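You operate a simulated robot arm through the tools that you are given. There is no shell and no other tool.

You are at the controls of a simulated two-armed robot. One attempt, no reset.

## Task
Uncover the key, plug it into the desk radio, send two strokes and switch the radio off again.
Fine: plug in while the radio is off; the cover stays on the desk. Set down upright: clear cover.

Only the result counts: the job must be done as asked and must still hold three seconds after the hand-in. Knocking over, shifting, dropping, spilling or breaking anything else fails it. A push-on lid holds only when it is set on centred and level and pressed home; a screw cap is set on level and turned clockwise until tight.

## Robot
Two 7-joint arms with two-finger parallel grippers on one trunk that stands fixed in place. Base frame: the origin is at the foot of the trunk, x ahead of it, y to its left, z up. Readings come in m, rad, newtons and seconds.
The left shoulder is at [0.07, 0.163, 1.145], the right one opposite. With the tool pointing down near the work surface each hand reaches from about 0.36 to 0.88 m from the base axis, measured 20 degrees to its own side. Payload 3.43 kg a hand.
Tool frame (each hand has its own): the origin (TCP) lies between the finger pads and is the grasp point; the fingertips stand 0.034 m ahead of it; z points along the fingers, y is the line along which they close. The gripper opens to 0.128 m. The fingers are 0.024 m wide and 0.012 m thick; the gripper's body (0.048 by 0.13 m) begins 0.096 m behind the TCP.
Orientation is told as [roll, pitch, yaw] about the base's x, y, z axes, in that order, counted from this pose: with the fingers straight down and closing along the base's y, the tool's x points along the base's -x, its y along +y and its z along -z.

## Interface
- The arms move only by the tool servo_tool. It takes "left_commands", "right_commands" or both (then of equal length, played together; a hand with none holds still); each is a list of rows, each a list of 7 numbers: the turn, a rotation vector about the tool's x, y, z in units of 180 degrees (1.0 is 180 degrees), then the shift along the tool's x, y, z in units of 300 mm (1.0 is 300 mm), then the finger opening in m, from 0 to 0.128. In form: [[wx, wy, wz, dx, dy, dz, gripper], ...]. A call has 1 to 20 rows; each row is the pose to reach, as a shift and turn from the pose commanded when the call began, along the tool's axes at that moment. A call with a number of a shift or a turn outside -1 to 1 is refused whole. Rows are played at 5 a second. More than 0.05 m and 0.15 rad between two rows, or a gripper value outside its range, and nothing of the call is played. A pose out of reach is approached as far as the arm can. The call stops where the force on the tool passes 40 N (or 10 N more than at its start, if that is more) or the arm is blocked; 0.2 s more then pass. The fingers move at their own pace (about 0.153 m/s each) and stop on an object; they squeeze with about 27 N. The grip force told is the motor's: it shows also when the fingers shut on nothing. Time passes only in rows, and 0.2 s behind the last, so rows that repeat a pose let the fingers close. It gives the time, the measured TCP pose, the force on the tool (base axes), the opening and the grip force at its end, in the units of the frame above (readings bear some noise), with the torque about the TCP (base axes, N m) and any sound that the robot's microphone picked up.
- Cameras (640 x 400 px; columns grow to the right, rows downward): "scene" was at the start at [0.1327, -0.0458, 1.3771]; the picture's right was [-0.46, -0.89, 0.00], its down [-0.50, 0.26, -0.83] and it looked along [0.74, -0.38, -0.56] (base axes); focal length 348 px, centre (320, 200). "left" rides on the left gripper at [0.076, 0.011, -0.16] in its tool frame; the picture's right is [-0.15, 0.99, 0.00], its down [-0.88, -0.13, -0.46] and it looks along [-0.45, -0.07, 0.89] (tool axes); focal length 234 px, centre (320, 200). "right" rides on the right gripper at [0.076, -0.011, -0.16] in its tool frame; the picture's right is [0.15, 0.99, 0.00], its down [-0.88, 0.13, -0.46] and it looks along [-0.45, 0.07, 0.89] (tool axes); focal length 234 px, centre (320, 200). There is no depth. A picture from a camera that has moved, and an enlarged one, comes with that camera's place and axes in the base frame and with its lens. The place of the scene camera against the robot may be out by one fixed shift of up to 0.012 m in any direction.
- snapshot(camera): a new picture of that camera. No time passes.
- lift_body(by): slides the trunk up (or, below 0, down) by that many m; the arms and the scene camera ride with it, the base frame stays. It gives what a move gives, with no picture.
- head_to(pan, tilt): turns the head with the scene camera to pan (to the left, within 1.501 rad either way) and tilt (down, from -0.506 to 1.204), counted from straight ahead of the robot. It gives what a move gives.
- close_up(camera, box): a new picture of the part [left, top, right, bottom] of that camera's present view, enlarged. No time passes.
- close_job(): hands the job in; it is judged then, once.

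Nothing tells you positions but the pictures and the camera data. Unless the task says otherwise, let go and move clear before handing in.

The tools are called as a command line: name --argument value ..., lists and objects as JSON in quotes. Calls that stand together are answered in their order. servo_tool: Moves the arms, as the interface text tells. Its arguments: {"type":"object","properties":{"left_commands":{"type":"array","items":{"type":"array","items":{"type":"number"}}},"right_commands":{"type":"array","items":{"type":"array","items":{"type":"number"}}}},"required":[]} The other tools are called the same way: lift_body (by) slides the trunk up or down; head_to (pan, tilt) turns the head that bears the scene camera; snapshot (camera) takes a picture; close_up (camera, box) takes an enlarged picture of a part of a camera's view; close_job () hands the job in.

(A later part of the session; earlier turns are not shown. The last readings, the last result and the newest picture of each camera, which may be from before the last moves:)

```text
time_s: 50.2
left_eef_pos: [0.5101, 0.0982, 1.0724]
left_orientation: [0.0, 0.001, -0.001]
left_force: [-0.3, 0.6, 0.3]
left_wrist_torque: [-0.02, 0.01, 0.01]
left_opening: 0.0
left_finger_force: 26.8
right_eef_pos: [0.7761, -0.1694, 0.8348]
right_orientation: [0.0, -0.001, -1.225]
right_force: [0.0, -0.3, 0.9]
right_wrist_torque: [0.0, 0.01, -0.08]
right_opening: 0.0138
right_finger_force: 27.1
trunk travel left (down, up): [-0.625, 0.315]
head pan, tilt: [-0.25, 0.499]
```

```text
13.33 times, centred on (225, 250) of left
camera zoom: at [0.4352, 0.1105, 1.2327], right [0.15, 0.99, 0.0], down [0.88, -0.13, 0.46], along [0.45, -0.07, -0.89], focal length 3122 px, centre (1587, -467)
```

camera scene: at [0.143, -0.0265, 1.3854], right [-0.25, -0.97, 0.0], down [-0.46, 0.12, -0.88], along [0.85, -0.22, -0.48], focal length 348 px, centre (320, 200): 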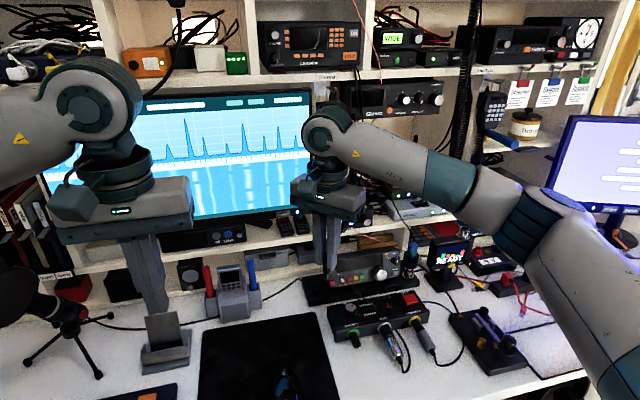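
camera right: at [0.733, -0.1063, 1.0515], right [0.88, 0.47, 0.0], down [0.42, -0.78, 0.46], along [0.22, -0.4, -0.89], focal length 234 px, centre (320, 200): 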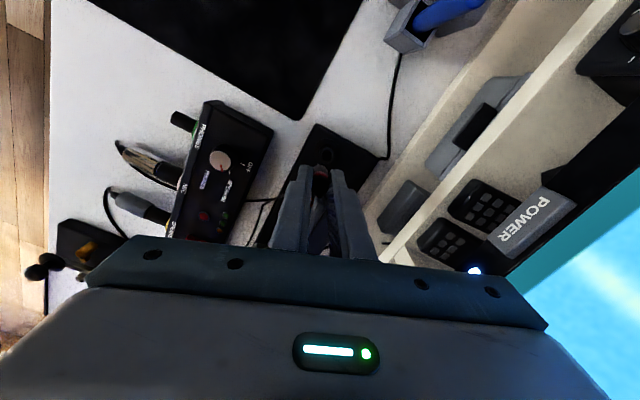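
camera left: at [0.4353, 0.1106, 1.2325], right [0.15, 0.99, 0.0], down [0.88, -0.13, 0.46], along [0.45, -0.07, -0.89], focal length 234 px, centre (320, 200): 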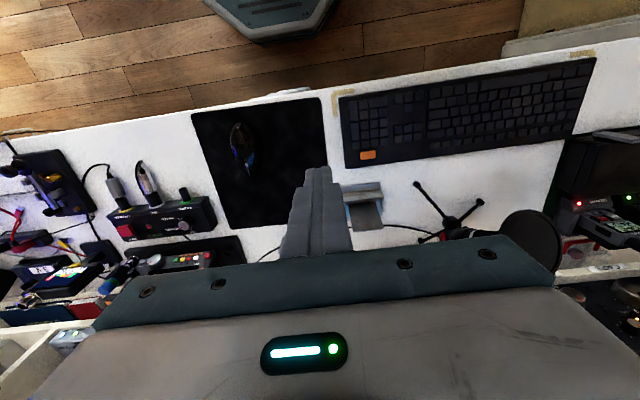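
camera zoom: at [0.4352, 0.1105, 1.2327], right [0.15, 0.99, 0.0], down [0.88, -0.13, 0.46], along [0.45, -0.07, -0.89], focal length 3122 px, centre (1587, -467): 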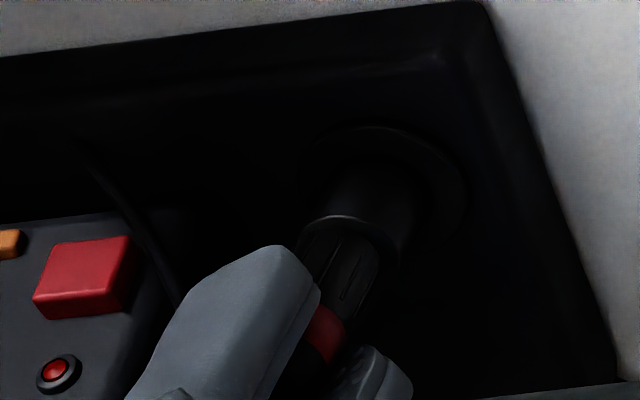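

The shoulder is at the post top. I'm pressing gently, 1 mm at a time, to confirm it's home.

servo_tool --right_commands '[[0, 0, 0, 0, 0, 0.0033, 0.0], [0, 0, 0, 0, 0, 0.0067, 0.0], [0, 0, 0, 0, 0, 0.01, 0.0], [0, 0, 0, 0, 0, 0.0133, 0.0], [0, 0, 0, 0, 0, 0.0133, 0.0]]'

close_up --camera "scene" --box '[315, 260, 345, 295]'

close_up --camera "left" --box '[205, 235, 245, 265]'

```text
time_s: 51.4
left_eef_pos: [0.5073, 0.0991, 1.075]
left_orientation: [0.0, -0.002, 0.0]
left_force: [0.3, -1.1, -0.5]
left_wrist_torque: [-0.01, -0.01, 0.0]
left_opening: 0.0
left_finger_force: 27.1
right_eef_pos: [0.7753, -0.1708, 0.8343]
right_orientation: [0.005, 0.0, -1.222]
right_force: [4.8, -1.2, 25.3]
right_wrist_torque: [-0.15, -0.27, -0.01]
right_opening: 0.0137
right_finger_force: 27.1
trunk travel left (down, up): [-0.625, 0.315]
head pan, tilt: [-0.25, 0.499]
```

```text
11.43 times, centred on (330, 278) of scene
camera zoom: at [0.139, -0.0269, 1.3861], right [-0.25, -0.97, 0.0], down [-0.46, 0.12, -0.88], along [0.85, -0.22, -0.48], focal length 3980 px, centre (206, -686)
```

zoom: 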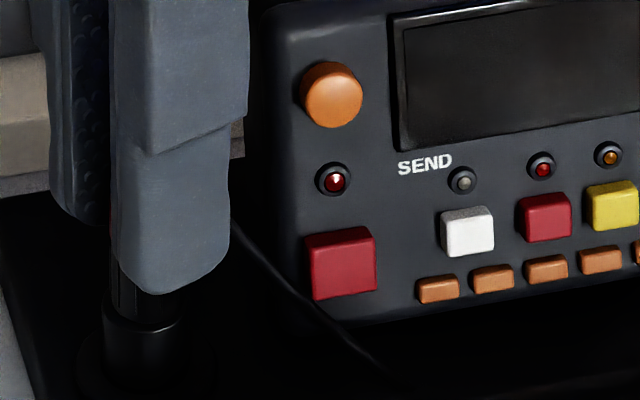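

```text
13.33 times, centred on (225, 250) of left
camera zoom: at [0.4325, 0.111, 1.2338], right [0.15, 0.99, 0.0], down [0.88, -0.13, 0.46], along [0.45, -0.07, -0.89], focal length 3122 px, centre (1587, -467)
```

zoom: 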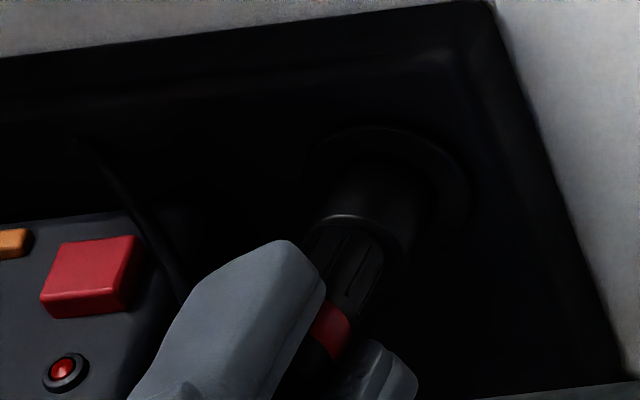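

The hand reads 25 N upward with no further travel, so the plug is fully seated. I'm relaxing the push, opening slightly and sliding the fingers sideways off the plug.

servo_tool --right_commands '[[0, 0, 0, 0, 0, -0.006, 0.0], [0, 0, 0, 0, 0, -0.012, 0.0], [0, 0, 0, 0, 0, -0.012, 0.02], [0, 0, 0, 0, 0, -0.012, 0.026], [0, 0, 0, 0, 0, -0.012, 0.026]]'

close_up --camera "scene" --box '[305, 250, 365, 300]'

close_up --camera "right" --box '[285, 140, 355, 190]'

```text
time_s: 52.6
left_eef_pos: [0.5114, 0.0996, 1.0728]
left_orientation: [0.001, 0.0, -0.001]
left_force: [-0.6, -0.2, 0.3]
left_wrist_torque: [0.01, -0.01, 0.02]
left_opening: 0.0001
left_finger_force: 27.0
right_eef_pos: [0.7751, -0.171, 0.8348]
right_orientation: [-0.001, 0.0, -1.222]
right_force: [-0.4, 0.8, -0.2]
right_wrist_torque: [-0.02, 0.02, 0.0]
right_opening: 0.0259
right_finger_force: 0.1
trunk travel left (down, up): [-0.625, 0.315]
head pan, tilt: [-0.25, 0.499]
```

```text
8.00 times, centred on (335, 275) of scene
camera zoom: at [0.1424, -0.0276, 1.3854], right [-0.25, -0.97, 0.0], down [-0.46, 0.12, -0.88], along [0.85, -0.22, -0.48], focal length 2786 px, centre (200, -400)
```

zoom: 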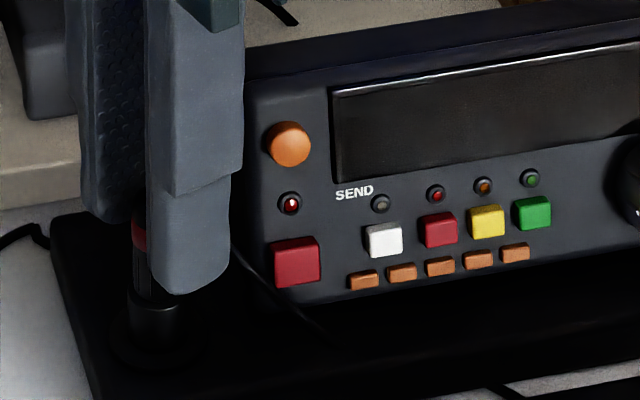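

```text
8.00 times, centred on (320, 165) of right
camera zoom: at [0.7397, -0.1039, 0.9946], right [0.88, 0.48, 0.0], down [0.42, -0.78, 0.46], along [0.22, -0.4, -0.89], focal length 1873 px, centre (320, 480)
```

zoom: 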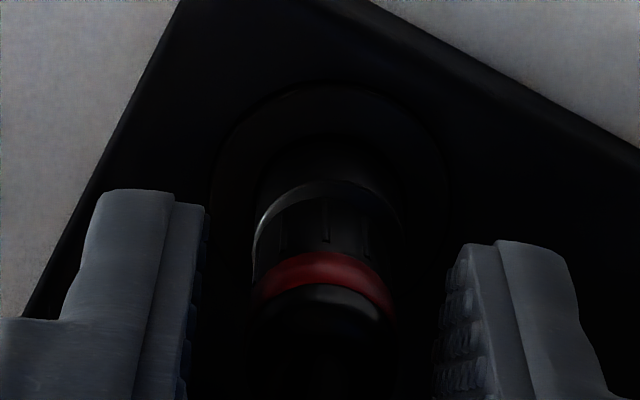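

The plug stands on its own, seated. I'm sliding the hand out sideways toward +y.

servo_tool --right_commands '[[0, 0, 0, 0.03, 0, 0, 0.026], [0, 0, 0, 0.07, 0, 0, 0.026], [0, 0, 0, 0.12, 0, 0, 0.026], [0, 0, 0, 0.18, 0, 0, 0.026], [0, 0, 0, 0.22, -0.05, 0, 0.02], [0, 0, 0, 0.24, -0.15, -0.03, 0.0], [0, 0, 0, 0.24, -0.25, -0.06, 0.0]]'

snapshot --camera "scene"

snapshot --camera "right"

close_up --camera "scene" --box '[295, 240, 415, 315]'

```text
time_s: 54.2
left_eef_pos: [0.5102, 0.0978, 1.0726]
left_orientation: [0.0, 0.001, -0.001]
left_force: [0.0, 0.1, 0.5]
left_wrist_torque: [0.02, -0.03, 0.01]
left_opening: 0.0001
left_finger_force: 26.9
right_eef_pos: [0.6815, -0.1319, 0.8546]
right_orientation: [0.002, -0.001, -1.223]
right_force: [0.5, 0.1, 0.4]
right_wrist_torque: [0.03, -0.04, -0.01]
right_opening: 0.0004
right_finger_force: 27.3
trunk travel left (down, up): [-0.625, 0.315]
head pan, tilt: [-0.25, 0.499]
```

```text
taken
camera scene: at [0.1414, -0.0282, 1.3856], right [-0.25, -0.97, 0.0], down [-0.46, 0.12, -0.88], along [0.85, -0.22, -0.48], focal length 348 px, centre (320, 200)
```

scene: 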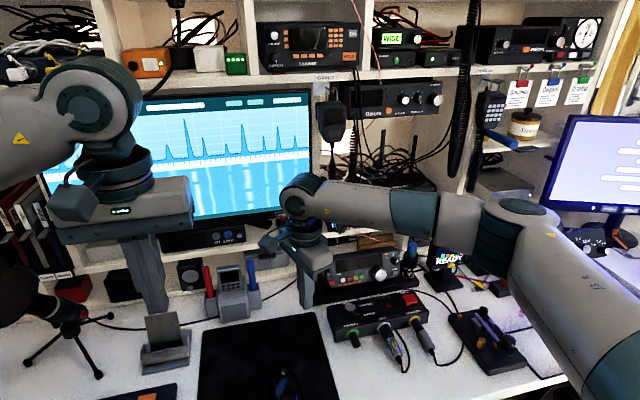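

```text
taken
camera right: at [0.6445, -0.0639, 1.013], right [0.88, 0.48, 0.0], down [0.42, -0.78, 0.46], along [0.22, -0.4, -0.89], focal length 234 px, centre (320, 200)
```

right: 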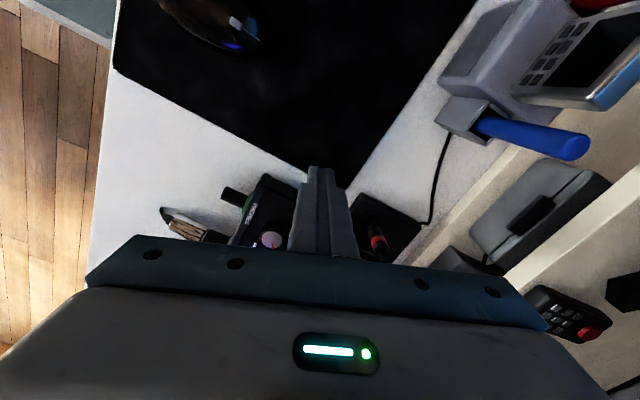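

```text
5.33 times, centred on (355, 278) of scene
camera zoom: at [0.1414, -0.0282, 1.3856], right [-0.25, -0.97, 0.0], down [-0.46, 0.12, -0.88], along [0.85, -0.22, -0.48], focal length 1857 px, centre (133, -213)
```

zoom: 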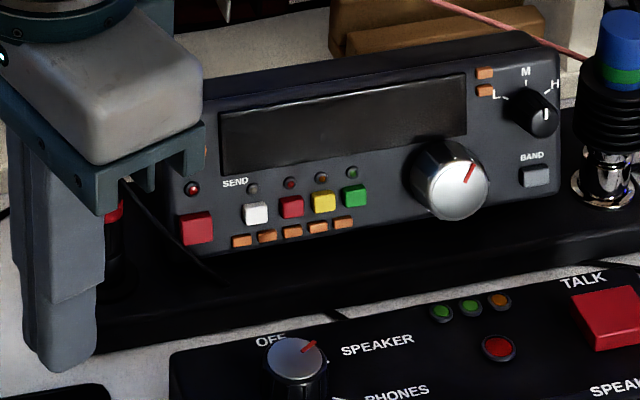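

The plug is seated in the radio and the hand is clear. Next I'll turn the hand to yaw 0 in front of the radio's left side to look at the power buttons.

servo_tool --right_commands '[[0, 0, -0.04, -0.02, -0.003, -0.03, 0.0], [0, 0, -0.083, -0.05, -0.006, -0.06, 0.0], [0, 0, -0.126, -0.08, -0.009, -0.1, 0.0], [0, 0, -0.17, -0.11, -0.012, -0.13, 0.0], [0, 0, -0.213, -0.14, -0.016, -0.16, 0.0], [0, 0, -0.257, -0.17, -0.019, -0.16, 0.0], [0, 0, -0.3, -0.2, -0.022, -0.16, 0.0], [0, 0, -0.345, -0.23, -0.026, -0.16, 0.0], [0, 0, -0.389, -0.259, -0.029, -0.16, 0.0]]'

snapshot --camera "right"

close_up --camera "right" --box '[230, 150, 410, 270]'

snapshot --camera "scene"

```text
time_s: 56.2
left_eef_pos: [0.5099, 0.0985, 1.0731]
left_orientation: [-0.001, 0.0, 0.001]
left_force: [-0.5, 0.0, -0.2]
left_wrist_torque: [0.03, 0.01, -0.02]
left_opening: 0.0
left_finger_force: 27.0
right_eef_pos: [0.7, -0.2044, 0.9018]
right_orientation: [-0.001, -0.001, 0.003]
right_force: [0.3, 0.1, -0.2]
right_wrist_torque: [0.01, 0.01, -0.01]
right_opening: 0.0
right_finger_force: 27.0
trunk travel left (down, up): [-0.625, 0.315]
head pan, tilt: [-0.25, 0.499]
```

```text
taken
camera right: at [0.623, -0.2172, 1.0615], right [-0.15, 0.99, 0.0], down [0.88, 0.13, 0.46], along [0.45, 0.07, -0.89], focal length 234 px, centre (320, 200)
```

right: 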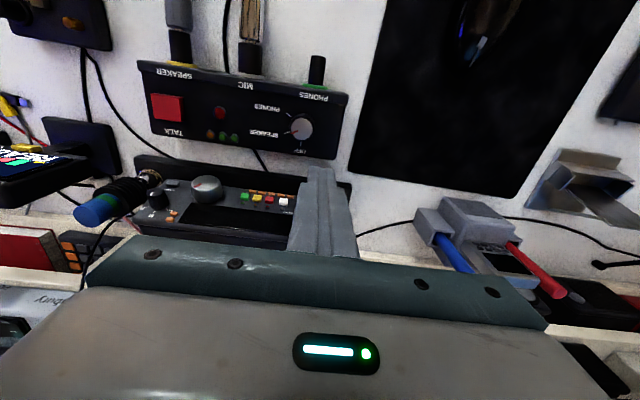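

```text
3.33 times, centred on (320, 210) of right
camera zoom: at [0.623, -0.2172, 1.0615], right [-0.15, 0.99, 0.0], down [0.88, 0.13, 0.46], along [0.45, 0.07, -0.89], focal length 781 px, centre (320, 167)
```

zoom: 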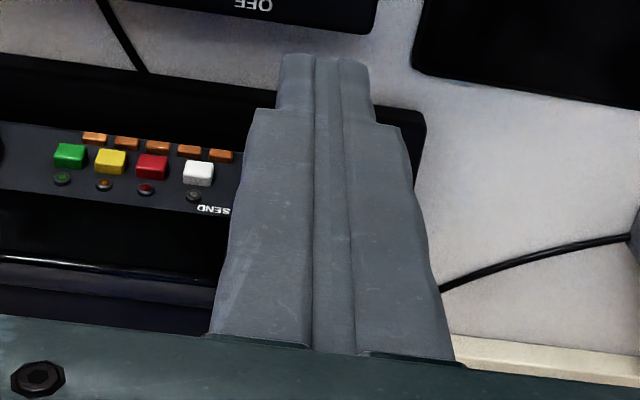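

```text
taken
camera scene: at [0.1422, -0.0278, 1.3855], right [-0.25, -0.97, 0.0], down [-0.46, 0.12, -0.88], along [0.85, -0.22, -0.48], focal length 348 px, centre (320, 200)
```

scene: 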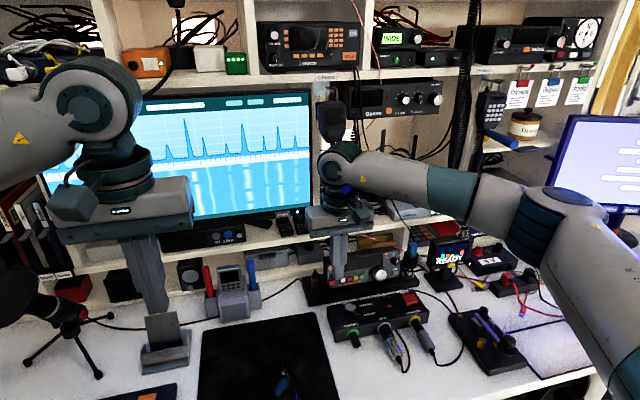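

My closed fingers hide the button from this camera. Combining earlier views, I place the orange button at (0.779, -0.2125, 0.834) and the red one at (0.770, -0.214, 0.795). Checking whether the left camera can watch the press.

close_up --camera "left" --box '[150, 180, 310, 290]'

close_up --camera "scene" --box '[300, 220, 400, 310]'

```text
3.64 times, centred on (230, 235) of left
camera zoom: at [0.4353, 0.1102, 1.2326], right [0.15, 0.99, 0.0], down [0.88, -0.13, 0.46], along [0.45, -0.07, -0.89], focal length 852 px, centre (647, 73)
```

zoom: 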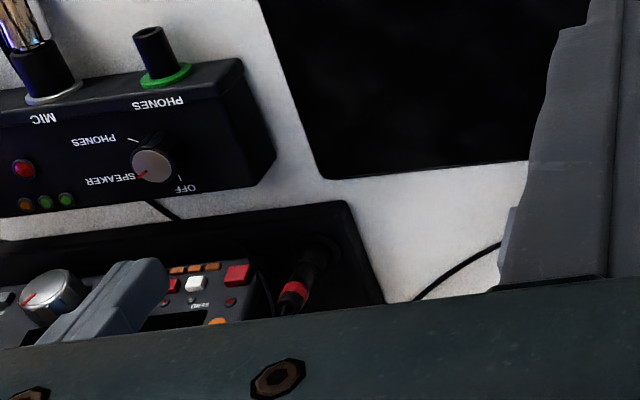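

```text
4.44 times, centred on (350, 265) of scene
camera zoom: at [0.1422, -0.0278, 1.3855], right [-0.25, -0.97, 0.0], down [-0.46, 0.12, -0.88], along [0.85, -0.22, -0.48], focal length 1548 px, centre (187, -89)
```

zoom: 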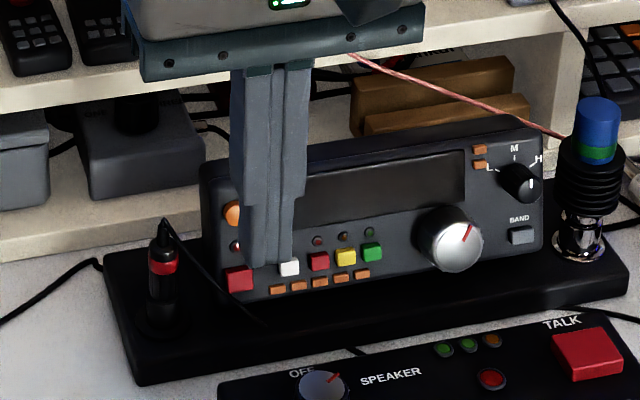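

I'm shifting the left hand a little forward so its camera can watch the button.

servo_tool --left_commands '[[0, 0, 0, -0.06, -0.07, 0, 0.0], [0, 0, 0, -0.12, -0.14, 0, 0.0], [0, 0, 0, -0.2, -0.2, 0, 0.0]]'

snapshot --camera "left"

close_up --camera "left" --box '[150, 150, 290, 260]'

```text
time_s: 57.0
left_eef_pos: [0.5699, 0.0382, 1.0724]
left_orientation: [0.001, 0.002, 0.001]
left_force: [-0.6, -0.3, -0.7]
left_wrist_torque: [-0.04, 0.01, 0.0]
left_opening: 0.0
left_finger_force: 27.4
right_eef_pos: [0.6989, -0.2066, 0.9018]
right_orientation: [-0.001, 0.0, 0.001]
right_force: [0.4, 0.3, 0.2]
right_wrist_torque: [-0.01, -0.02, 0.01]
right_opening: 0.0001
right_finger_force: 27.0
trunk travel left (down, up): [-0.625, 0.315]
head pan, tilt: [-0.25, 0.499]
```

```text
taken
camera left: at [0.4948, 0.05, 1.2315], right [0.15, 0.99, 0.0], down [0.88, -0.13, 0.46], along [0.45, -0.07, -0.89], focal length 234 px, centre (320, 200)
```

left: 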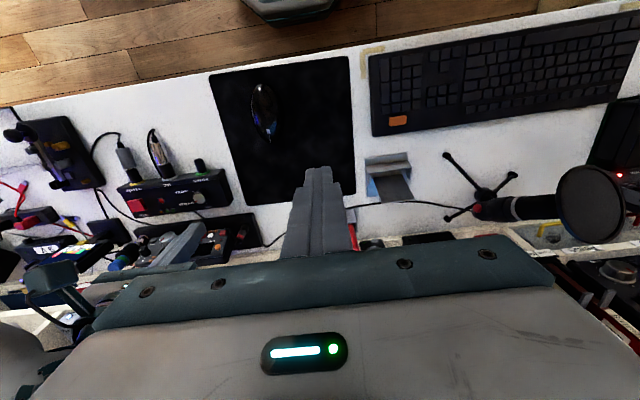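

```text
3.64 times, centred on (220, 205) of left
camera zoom: at [0.4948, 0.05, 1.2315], right [0.15, 0.99, 0.0], down [0.88, -0.13, 0.46], along [0.45, -0.07, -0.89], focal length 852 px, centre (684, 182)
```

zoom: 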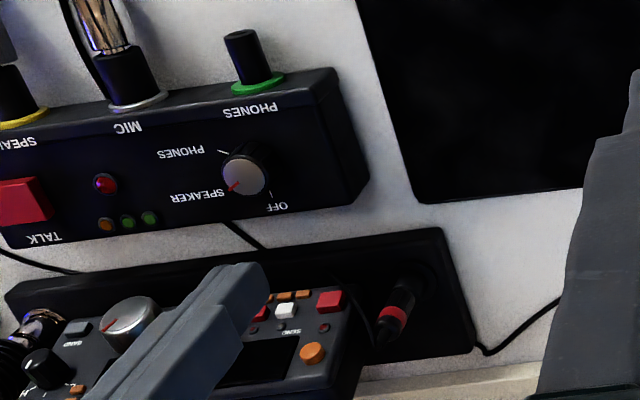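

The left camera sees the orange button clearly, and its projection agrees with my estimate. I'm lowering the fingertip to button height and advancing to about 15 mm in front of it.

servo_tool --right_commands '[[0, 0, 0, 0, -0.017, 0.07, 0.0], [0, 0, 0, 0, -0.017, 0.138, 0.0], [0, 0, 0, -0.08, -0.017, 0.138, 0.0], [0, 0, 0, -0.165, -0.017, 0.138, 0.0]]'

close_up --camera "left" --box '[170, 190, 260, 260]'

close_up --camera "scene" --box '[300, 220, 400, 310]'

close_up --camera "right" --box '[230, 130, 410, 270]'

```text
time_s: 58.0
left_eef_pos: [0.5693, 0.0394, 1.0724]
left_orientation: [-0.001, 0.002, 0.0]
left_force: [1.0, 0.7, 0.6]
left_wrist_torque: [0.0, 0.02, -0.01]
left_opening: 0.0
left_finger_force: 26.9
right_eef_pos: [0.7482, -0.2102, 0.8588]
right_orientation: [-0.001, 0.0, 0.0]
right_force: [0.0, 0.3, -0.2]
right_wrist_torque: [0.0, -0.02, 0.02]
right_opening: 0.0001
right_finger_force: 27.3
trunk travel left (down, up): [-0.625, 0.315]
head pan, tilt: [-0.25, 0.499]
```

```text
5.71 times, centred on (215, 225) of left
camera zoom: at [0.4947, 0.0513, 1.2316], right [0.15, 0.99, 0.0], down [0.88, -0.13, 0.46], along [0.45, -0.07, -0.89], focal length 1338 px, centre (920, 57)
```

zoom: 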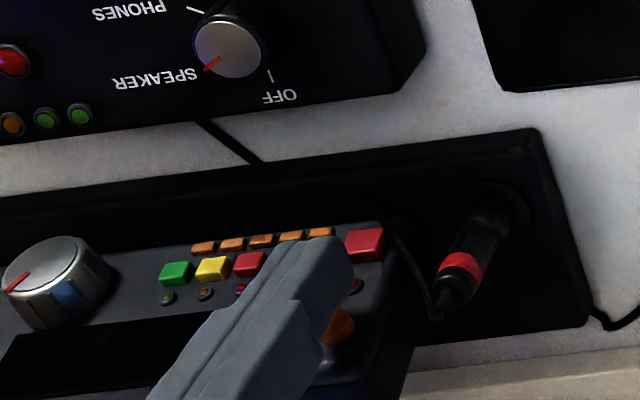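

```text
4.44 times, centred on (350, 265) of scene
camera zoom: at [0.1429, -0.0271, 1.3854], right [-0.25, -0.97, 0.0], down [-0.46, 0.12, -0.88], along [0.85, -0.22, -0.48], focal length 1548 px, centre (187, -89)
```

zoom: 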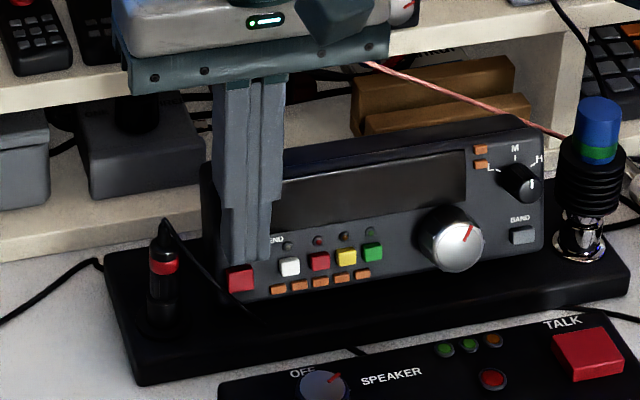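

```text
2.86 times, centred on (320, 200) of right
camera zoom: at [0.6725, -0.2215, 1.0197], right [-0.15, 0.99, 0.0], down [0.88, 0.13, 0.46], along [0.45, 0.07, -0.89], focal length 669 px, centre (320, 200)
```

zoom: 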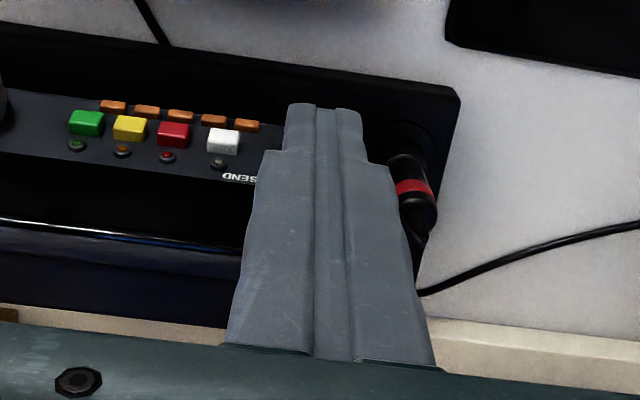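

The orange button is right behind the fingertip. I'm advancing in small steps until contact.

servo_tool --right_commands '[[0, 0, 0, -0.02, 0, 0, 0.0], [0, 0, 0, -0.04, 0, 0, 0.0], [0, 0, 0, -0.05, 0, 0, 0.0], [0, 0, 0, -0.057, 0, 0, 0.0], [0, 0, 0, -0.057, 0, 0, 0.0]]'

close_up --camera "left" --box '[170, 190, 260, 260]'

close_up --camera "scene" --box '[300, 220, 400, 310]'

```text
time_s: 59.2
left_eef_pos: [0.5686, 0.0394, 1.0725]
left_orientation: [0.0, 0.001, 0.0]
left_force: [0.4, -0.6, -0.6]
left_wrist_torque: [-0.02, -0.01, -0.01]
left_opening: 0.0001
left_finger_force: 26.5
right_eef_pos: [0.7641, -0.2104, 0.8593]
right_orientation: [-0.001, 0.003, 0.0]
right_force: [-8.3, 0.2, -2.5]
right_wrist_torque: [0.05, 0.32, 0.03]
right_opening: 0.0
right_finger_force: 27.3
trunk travel left (down, up): [-0.625, 0.315]
head pan, tilt: [-0.25, 0.499]
heard: click
```

```text
5.71 times, centred on (215, 225) of left
camera zoom: at [0.4931, 0.0509, 1.2322], right [0.15, 0.99, 0.0], down [0.88, -0.13, 0.46], along [0.45, -0.07, -0.89], focal length 1338 px, centre (920, 57)
```

zoom: 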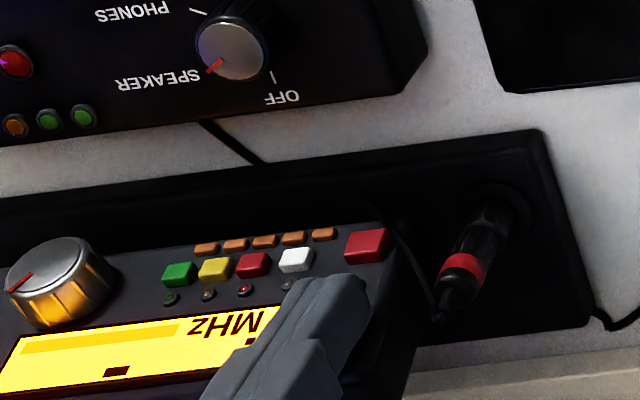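

```text
4.44 times, centred on (350, 265) of scene
camera zoom: at [0.1412, -0.0276, 1.3856], right [-0.25, -0.97, 0.0], down [-0.46, 0.12, -0.88], along [0.85, -0.22, -0.48], focal length 1548 px, centre (187, -89)
```

zoom: 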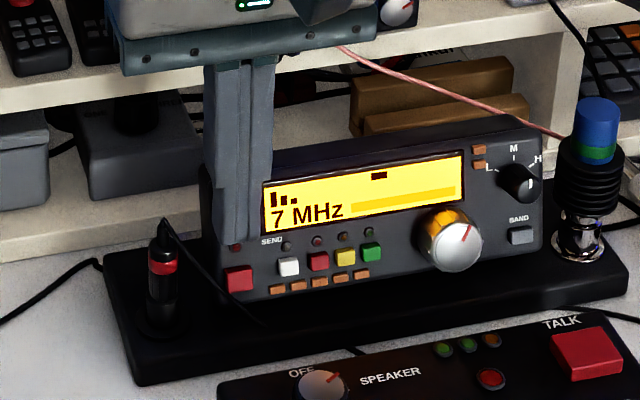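

A click sounded and the display lit up with "7 MHz", so orange is the power button and the radio is on. I'm backing off.

servo_tool --right_commands '[[0, 0, 0, 0.03, 0, 0, 0.0], [0, 0, 0, 0.1, 0, 0, 0.0], [0, 0, 0, 0.2, 0, -0.03, 0.0], [0, 0, 0, 0.3, 0, -0.15, 0.0]]'

close_up --camera "left" --box '[150, 170, 270, 260]'

close_up --camera "scene" --box '[290, 200, 440, 320]'

```text
time_s: 60.2
left_eef_pos: [0.5681, 0.0393, 1.0732]
left_orientation: [-0.003, -0.002, -0.001]
left_force: [0.6, -0.7, 0.3]
left_wrist_torque: [-0.01, 0.01, -0.01]
left_opening: 0.0001
left_finger_force: 26.7
right_eef_pos: [0.6738, -0.2108, 0.9052]
right_orientation: [0.001, -0.002, 0.0]
right_force: [-0.3, -0.7, -0.2]
right_wrist_torque: [-0.01, -0.03, 0.0]
right_opening: 0.0001
right_finger_force: 26.9
trunk travel left (down, up): [-0.625, 0.315]
head pan, tilt: [-0.25, 0.499]
```

```text
4.44 times, centred on (210, 215) of left
camera zoom: at [0.4924, 0.0511, 1.2326], right [0.15, 0.99, 0.0], down [0.88, -0.13, 0.46], along [0.45, -0.07, -0.89], focal length 1041 px, centre (809, 133)
```

zoom: 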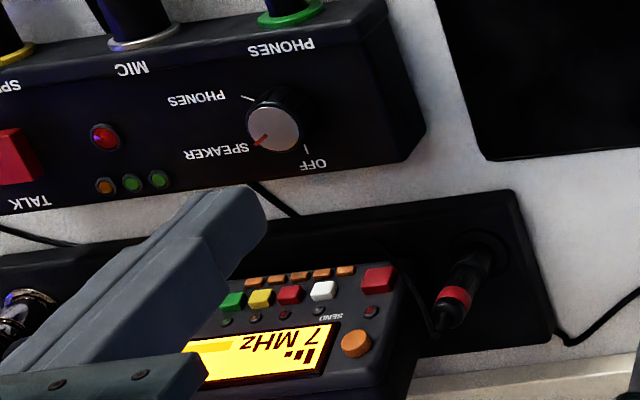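

```text
3.33 times, centred on (365, 260) of scene
camera zoom: at [0.1405, -0.0275, 1.3857], right [-0.25, -0.97, 0.0], down [-0.46, 0.12, -0.88], along [0.85, -0.22, -0.48], focal length 1161 px, centre (170, 0)
```

zoom: 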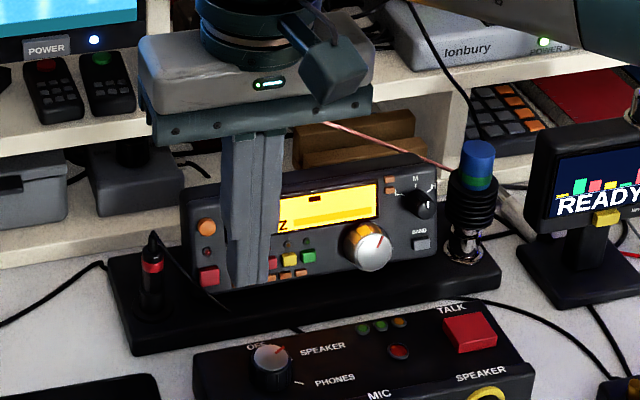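

The radio stays on. I'm now moving the right hand over the key's ball, travelling high.

servo_tool --right_commands '[[0, 0, 0, 0.05, 0, -0.1, 0.0], [0, 0, 0, 0.1, -0.05, -0.2, 0.0], [0, 0, 0, 0.16, -0.16, -0.26, 0.0], [0, 0, 0, 0.22, -0.28, -0.26, 0.0], [0, 0, 0, 0.28, -0.4, -0.26, 0.0], [0, 0, 0, 0.34, -0.52, -0.26, 0.0], [0, 0, 0, 0.41, -0.64, -0.26, 0.0], [0, 0, 0, 0.47, -0.76, -0.26, 0.0], [0, 0, 0, 0.53, -0.88, -0.24, 0.0], [0, 0, 0, 0.58, -0.967, -0.2, 0.0]]'

head_to --pan -0.6 --tilt 0.7

snapshot --camera "scene"

snapshot --camera "right"

```text
time_s: 62.4
left_eef_pos: [0.5683, 0.0383, 1.0733]
left_orientation: [0.001, 0.001, 0.0]
left_force: [-0.2, -0.3, -0.2]
left_wrist_torque: [-0.01, -0.02, -0.01]
left_opening: 0.0
left_finger_force: 26.9
right_eef_pos: [0.5, -0.5002, 0.9644]
right_orientation: [-0.001, 0.002, 0.0]
right_force: [-0.7, -0.6, 0.0]
right_wrist_torque: [0.02, -0.03, -0.01]
right_opening: 0.0
right_finger_force: 26.9
trunk travel left (down, up): [-0.625, 0.315]
head pan, tilt: [-0.25, 0.499]
```

```text
time_s: 63.2
left_eef_pos: [0.5687, 0.0385, 1.0723]
left_orientation: [0.0, -0.001, 0.0]
left_force: [-0.1, 0.2, -0.5]
left_wrist_torque: [-0.03, -0.05, 0.0]
left_opening: 0.0
left_finger_force: 27.2
right_eef_pos: [0.5013, -0.4994, 0.9642]
right_orientation: [0.001, -0.001, -0.001]
right_force: [-0.6, -0.2, -0.5]
right_wrist_torque: [0.01, -0.04, 0.03]
right_opening: 0.0
right_finger_force: 26.3
trunk travel left (down, up): [-0.625, 0.315]
head pan, tilt: [-0.6, 0.7]
```

```text
taken
camera scene: at [0.124, -0.0531, 1.3678], right [-0.56, -0.83, 0.0], down [-0.53, 0.36, -0.77], along [0.63, -0.43, -0.64], focal length 348 px, centre (320, 200)
```

scene: 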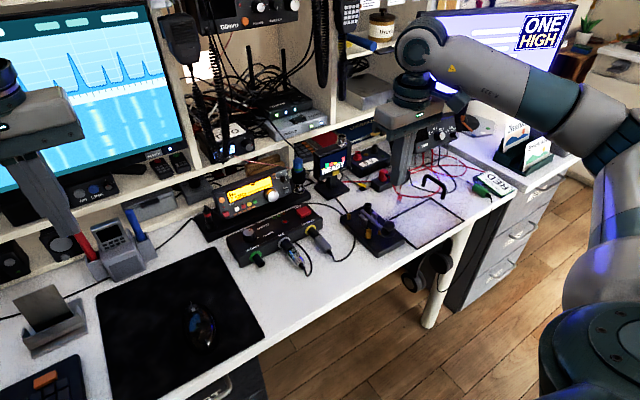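

```text
taken
camera right: at [0.4257, -0.5114, 1.1241], right [-0.15, 0.99, 0.0], down [0.88, 0.13, 0.46], along [0.45, 0.07, -0.89], focal length 234 px, centre (320, 200)
```

right: 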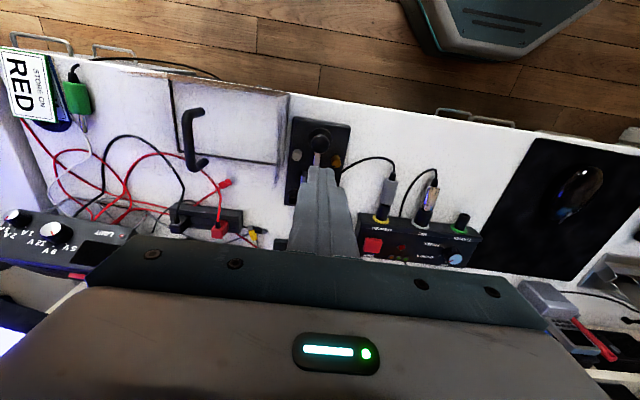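

close_up --camera "right" --box '[270, 95, 370, 175]'

close_up --camera "scene" --box '[330, 190, 420, 260]'

close_up --camera "scene" --box '[190, 150, 370, 270]'

close_up --camera "left" --box '[0, 90, 120, 210]'

```text
5.00 times, centred on (320, 135) of right
camera zoom: at [0.4257, -0.5114, 1.1241], right [-0.15, 0.99, 0.0], down [0.88, 0.13, 0.46], along [0.45, 0.07, -0.89], focal length 1171 px, centre (320, 525)
```

zoom: 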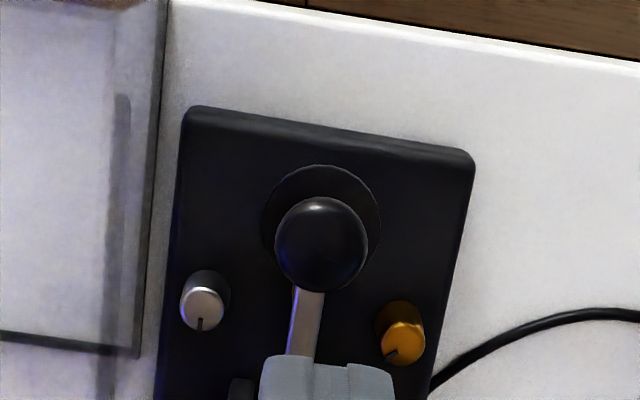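

```text
5.71 times, centred on (375, 225) of scene
camera zoom: at [0.124, -0.0531, 1.3678], right [-0.56, -0.83, 0.0], down [-0.53, 0.36, -0.77], along [0.63, -0.43, -0.64], focal length 1990 px, centre (6, 57)
```

zoom: 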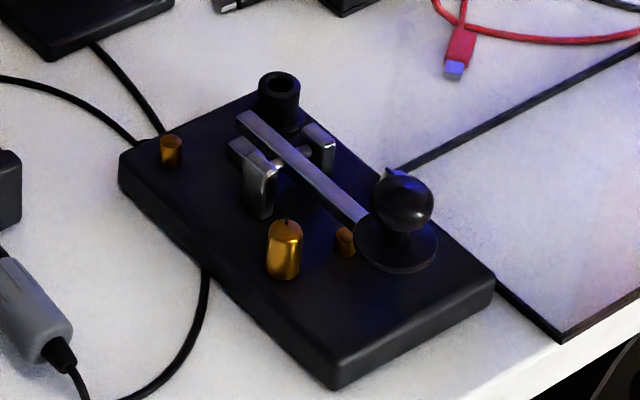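

```text
3.33 times, centred on (280, 210) of scene
camera zoom: at [0.124, -0.0531, 1.3678], right [-0.56, -0.83, 0.0], down [-0.53, 0.36, -0.77], along [0.63, -0.43, -0.64], focal length 1161 px, centre (453, 167)
```

zoom: 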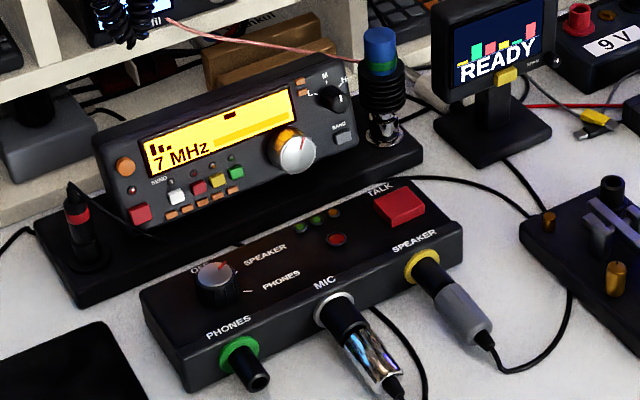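

```text
3.33 times, centred on (60, 150) of left
camera zoom: at [0.4939, 0.0509, 1.232], right [0.15, 0.99, 0.0], down [0.88, -0.13, 0.46], along [0.45, -0.07, -0.89], focal length 781 px, centre (1187, 367)
```

zoom: 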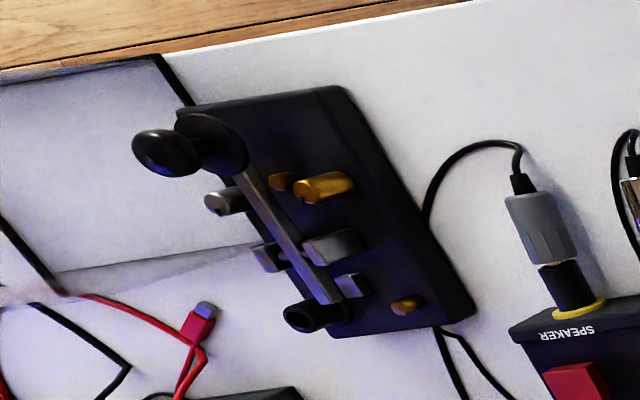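

The hand is exactly above the ball at (0.500, -0.500). I'm descending to just above the ball's top.

servo_tool --right_commands '[[0, 0, 0, 0, 0, 0.1, 0.0], [0, 0, 0, 0, 0, 0.2, 0.0], [0, 0, 0, 0, 0, 0.29, 0.0], [0, 0, 0, 0, 0, 0.31, 0.0]]'

close_up --camera "scene" --box '[330, 180, 420, 260]'

close_up --camera "left" --box '[0, 90, 100, 180]'

close_up --camera "right" --box '[270, 105, 370, 205]'

```text
time_s: 64.2
left_eef_pos: [0.5694, 0.039, 1.0728]
left_orientation: [-0.001, 0.001, 0.0]
left_force: [0.5, -1.1, -0.4]
left_wrist_torque: [0.0, 0.01, -0.02]
left_opening: 0.0
left_finger_force: 27.4
right_eef_pos: [0.5027, -0.4978, 0.872]
right_orientation: [-0.001, 0.0, 0.0]
right_force: [-0.2, -0.1, 0.6]
right_wrist_torque: [0.0, 0.03, -0.01]
right_opening: 0.0
right_finger_force: 27.4
trunk travel left (down, up): [-0.625, 0.315]
head pan, tilt: [-0.6, 0.7]
```

```text
5.00 times, centred on (375, 220) of scene
camera zoom: at [0.124, -0.0531, 1.3678], right [-0.57, -0.82, 0.0], down [-0.53, 0.36, -0.76], along [0.63, -0.43, -0.64], focal length 1741 px, centre (45, 100)
```

zoom: 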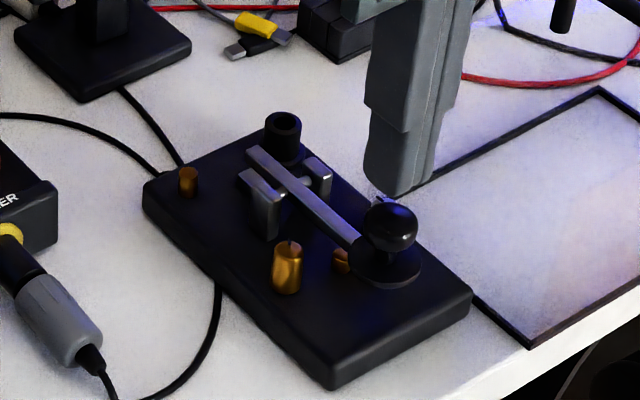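

```text
4.44 times, centred on (50, 135) of left
camera zoom: at [0.4939, 0.0509, 1.232], right [0.15, 0.99, 0.0], down [0.88, -0.13, 0.46], along [0.45, -0.07, -0.89], focal length 1041 px, centre (1520, 489)
```

zoom: 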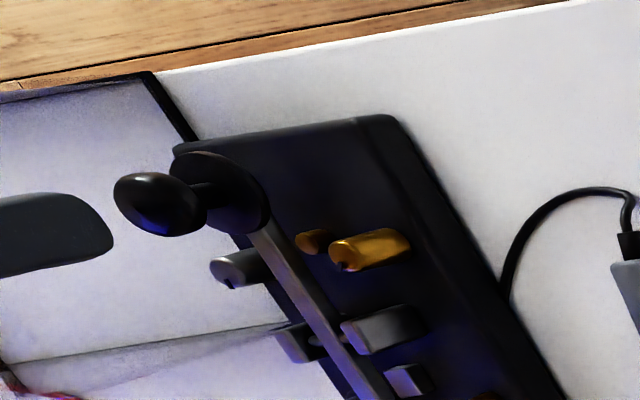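

```text
4.00 times, centred on (320, 155) of right
camera zoom: at [0.4264, -0.5104, 1.0315], right [-0.15, 0.99, 0.0], down [0.88, 0.13, 0.46], along [0.45, 0.07, -0.89], focal length 937 px, centre (320, 380)
```

zoom: 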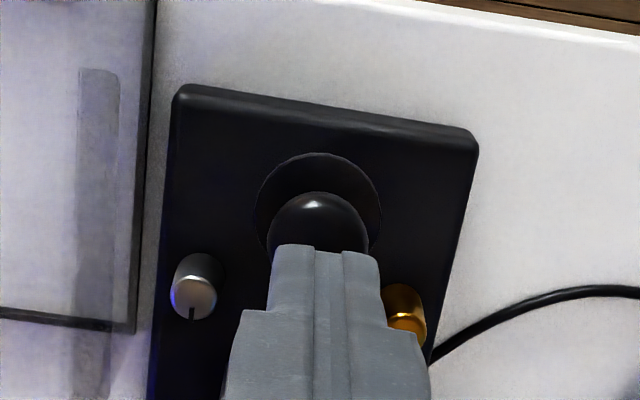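

The fingertip is about 14 mm above the ball's top and aligned. First stroke: I'm pressing down in small steps.

servo_tool --right_commands '[[0, 0, 0, 0.006, -0.005, 0.025, 0.0], [0, 0, 0, 0.006, -0.005, 0.045, 0.0], [0, 0, 0, 0.006, -0.005, 0.055, 0.0], [0, 0, 0, 0.006, -0.005, 0.062, 0.0], [0, 0, 0, 0.006, -0.005, 0.062, 0.0]]'

close_up --camera "scene" --box '[330, 180, 420, 260]'

close_up --camera "scene" --box '[190, 150, 370, 270]'

```text
time_s: 65.4
left_eef_pos: [0.5696, 0.0387, 1.073]
left_orientation: [0.001, 0.0, -0.001]
left_force: [0.7, -0.2, -0.1]
left_wrist_torque: [0.02, -0.04, -0.05]
left_opening: 0.0001
left_finger_force: 27.1
right_eef_pos: [0.5002, -0.5007, 0.8525]
right_orientation: [0.0, 0.0, -0.001]
right_force: [-0.6, -0.2, -0.3]
right_wrist_torque: [0.03, 0.01, 0.0]
right_opening: 0.0
right_finger_force: 26.6
trunk travel left (down, up): [-0.625, 0.315]
head pan, tilt: [-0.6, 0.7]
```

```text
5.00 times, centred on (375, 220) of scene
camera zoom: at [0.124, -0.0531, 1.3678], right [-0.57, -0.82, 0.0], down [-0.53, 0.36, -0.76], along [0.63, -0.43, -0.64], focal length 1741 px, centre (45, 100)
```

zoom: 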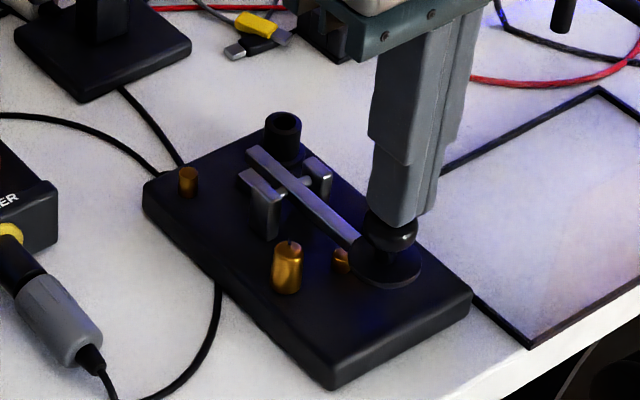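

```text
3.33 times, centred on (280, 210) of scene
camera zoom: at [0.124, -0.0531, 1.3678], right [-0.57, -0.82, 0.0], down [-0.53, 0.36, -0.76], along [0.63, -0.43, -0.64], focal length 1161 px, centre (453, 167)
```

zoom: 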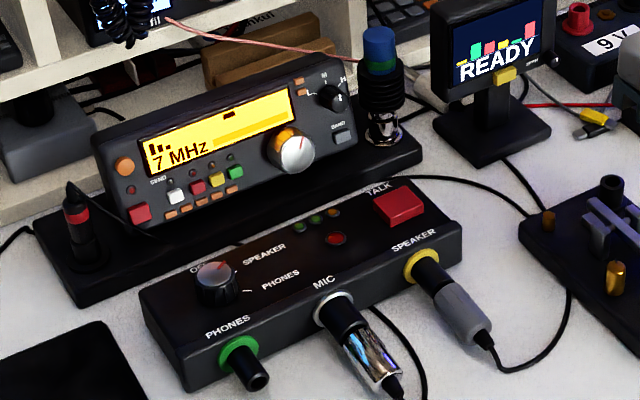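

No contact force yet, so I'm continuing down a few millimetres.

servo_tool --right_commands '[[0, 0, 0, 0, 0, 0.007, 0.0], [0, 0, 0, 0, 0, 0.014, 0.0], [0, 0, 0, 0, 0, 0.014, 0.0]]'

close_up --camera "scene" --box '[330, 180, 420, 260]'

close_up --camera "scene" --box '[190, 170, 290, 250]'

```text
time_s: 66.2
left_eef_pos: [0.569, 0.0384, 1.0726]
left_orientation: [0.0, 0.001, -0.002]
left_force: [0.0, 0.8, 0.2]
left_wrist_torque: [-0.01, 0.01, 0.03]
left_opening: 0.0002
left_finger_force: 27.0
right_eef_pos: [0.4992, -0.5013, 0.8498]
right_orientation: [-0.001, -0.001, -0.001]
right_force: [-3.5, -0.8, 5.8]
right_wrist_torque: [0.02, 0.04, -0.01]
right_opening: 0.0
right_finger_force: 27.0
trunk travel left (down, up): [-0.625, 0.315]
head pan, tilt: [-0.6, 0.7]
heard: click
```

```text
5.00 times, centred on (375, 220) of scene
camera zoom: at [0.1231, -0.0528, 1.3679], right [-0.57, -0.82, 0.0], down [-0.53, 0.36, -0.77], along [0.63, -0.43, -0.64], focal length 1741 px, centre (45, 100)
```

zoom: 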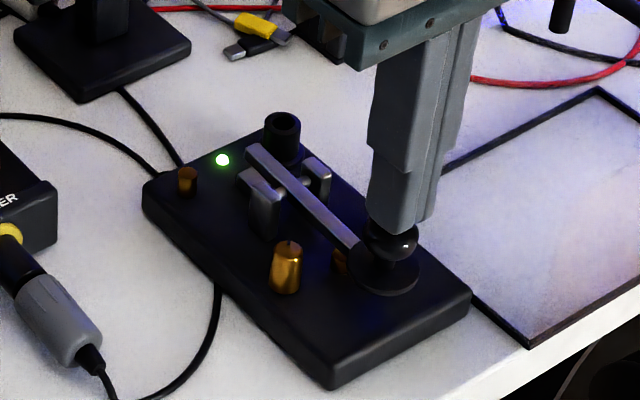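

```text
5.00 times, centred on (240, 210) of scene
camera zoom: at [0.1231, -0.0528, 1.3679], right [-0.57, -0.82, 0.0], down [-0.53, 0.36, -0.77], along [0.63, -0.43, -0.64], focal length 1741 px, centre (720, 150)
```

zoom: 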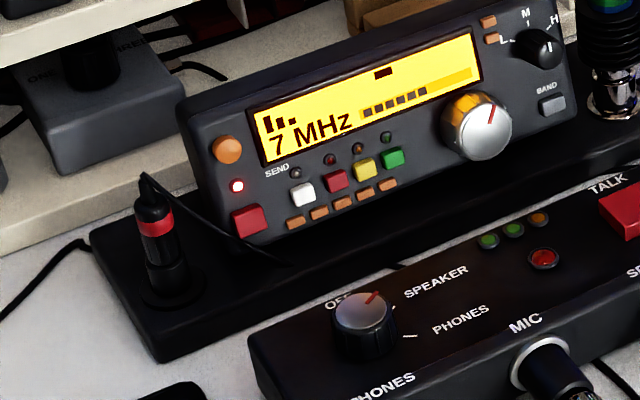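

Stroke one registered: a click sounded, the green LED on the key lit, and the radio's transmit LED and meter responded. I'm releasing fully.

servo_tool --right_commands '[[0, 0, 0, 0, 0, -0.015, 0.0], [0, 0, 0, 0, 0, -0.035, 0.0], [0, 0, 0, 0, 0, -0.05, 0.0], [0, 0, 0, 0, 0, -0.05, 0.0]]'

close_up --camera "scene" --box '[330, 180, 420, 260]'

close_up --camera "scene" --box '[190, 170, 290, 250]'

```text
time_s: 67.2
left_eef_pos: [0.5702, 0.0398, 1.0715]
left_orientation: [0.0, 0.001, -0.001]
left_force: [0.1, 0.2, 0.8]
left_wrist_torque: [0.04, 0.0, -0.01]
left_opening: 0.0
left_finger_force: 26.8
right_eef_pos: [0.4998, -0.5015, 0.8641]
right_orientation: [0.001, 0.0, 0.0]
right_force: [0.2, -0.1, 1.0]
right_wrist_torque: [0.04, 0.02, -0.03]
right_opening: 0.0
right_finger_force: 26.8
trunk travel left (down, up): [-0.625, 0.315]
head pan, tilt: [-0.6, 0.7]
```

```text
5.00 times, centred on (375, 220) of scene
camera zoom: at [0.124, -0.0532, 1.3678], right [-0.57, -0.82, 0.0], down [-0.53, 0.36, -0.76], along [0.63, -0.43, -0.64], focal length 1741 px, centre (45, 100)
```

zoom: 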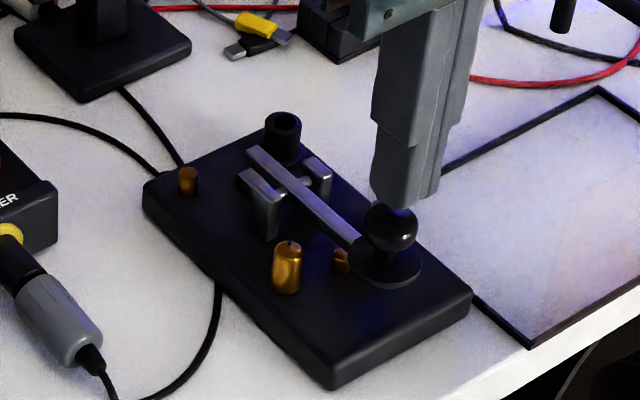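

```text
5.00 times, centred on (240, 210) of scene
camera zoom: at [0.124, -0.0532, 1.3678], right [-0.57, -0.82, 0.0], down [-0.53, 0.36, -0.76], along [0.63, -0.43, -0.64], focal length 1741 px, centre (720, 150)
```

zoom: 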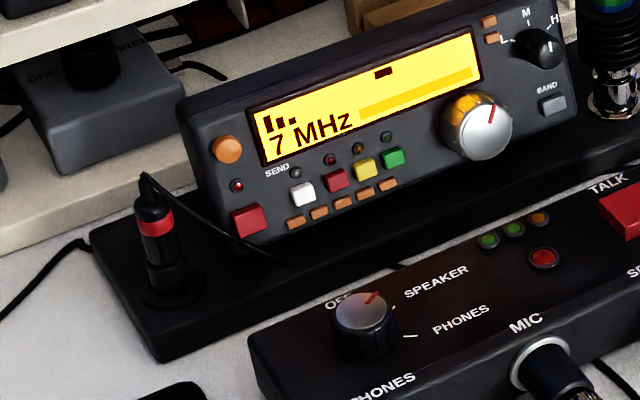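

The key is open again and the LEDs are off. Second stroke: same depth, then checking.

servo_tool --right_commands '[[0, 0, 0, 0, 0, 0.02, 0.0], [0, 0, 0, 0, 0, 0.04, 0.0], [0, 0, 0, 0, 0, 0.05, 0.0], [0, 0, 0, 0, 0, 0.051, 0.0]]'

close_up --camera "scene" --box '[330, 180, 420, 260]'

close_up --camera "scene" --box '[190, 170, 290, 250]'

```text
time_s: 68.2
left_eef_pos: [0.569, 0.0383, 1.0733]
left_orientation: [-0.001, 0.001, 0.001]
left_force: [0.0, 0.4, -0.1]
left_wrist_torque: [0.01, 0.02, -0.03]
left_opening: 0.0001
left_finger_force: 27.2
right_eef_pos: [0.499, -0.5015, 0.8499]
right_orientation: [0.0, 0.0, 0.0]
right_force: [-2.4, -0.5, 5.0]
right_wrist_torque: [0.0, 0.07, -0.02]
right_opening: 0.0
right_finger_force: 26.7
trunk travel left (down, up): [-0.625, 0.315]
head pan, tilt: [-0.6, 0.7]
heard: click
```

```text
5.00 times, centred on (375, 220) of scene
camera zoom: at [0.1229, -0.0528, 1.3679], right [-0.57, -0.82, 0.0], down [-0.53, 0.36, -0.77], along [0.63, -0.43, -0.64], focal length 1741 px, centre (45, 100)
```

zoom: 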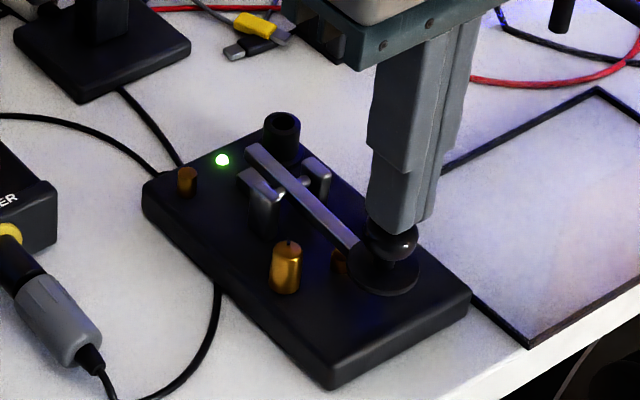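

```text
5.00 times, centred on (240, 210) of scene
camera zoom: at [0.1229, -0.0528, 1.3679], right [-0.57, -0.82, 0.0], down [-0.53, 0.36, -0.77], along [0.63, -0.43, -0.64], focal length 1741 px, centre (720, 150)
```

zoom: 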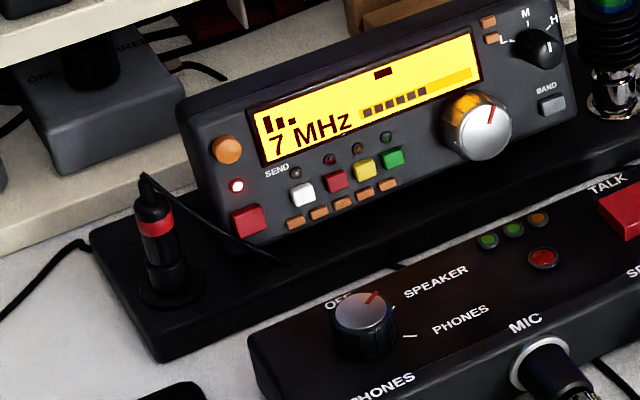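

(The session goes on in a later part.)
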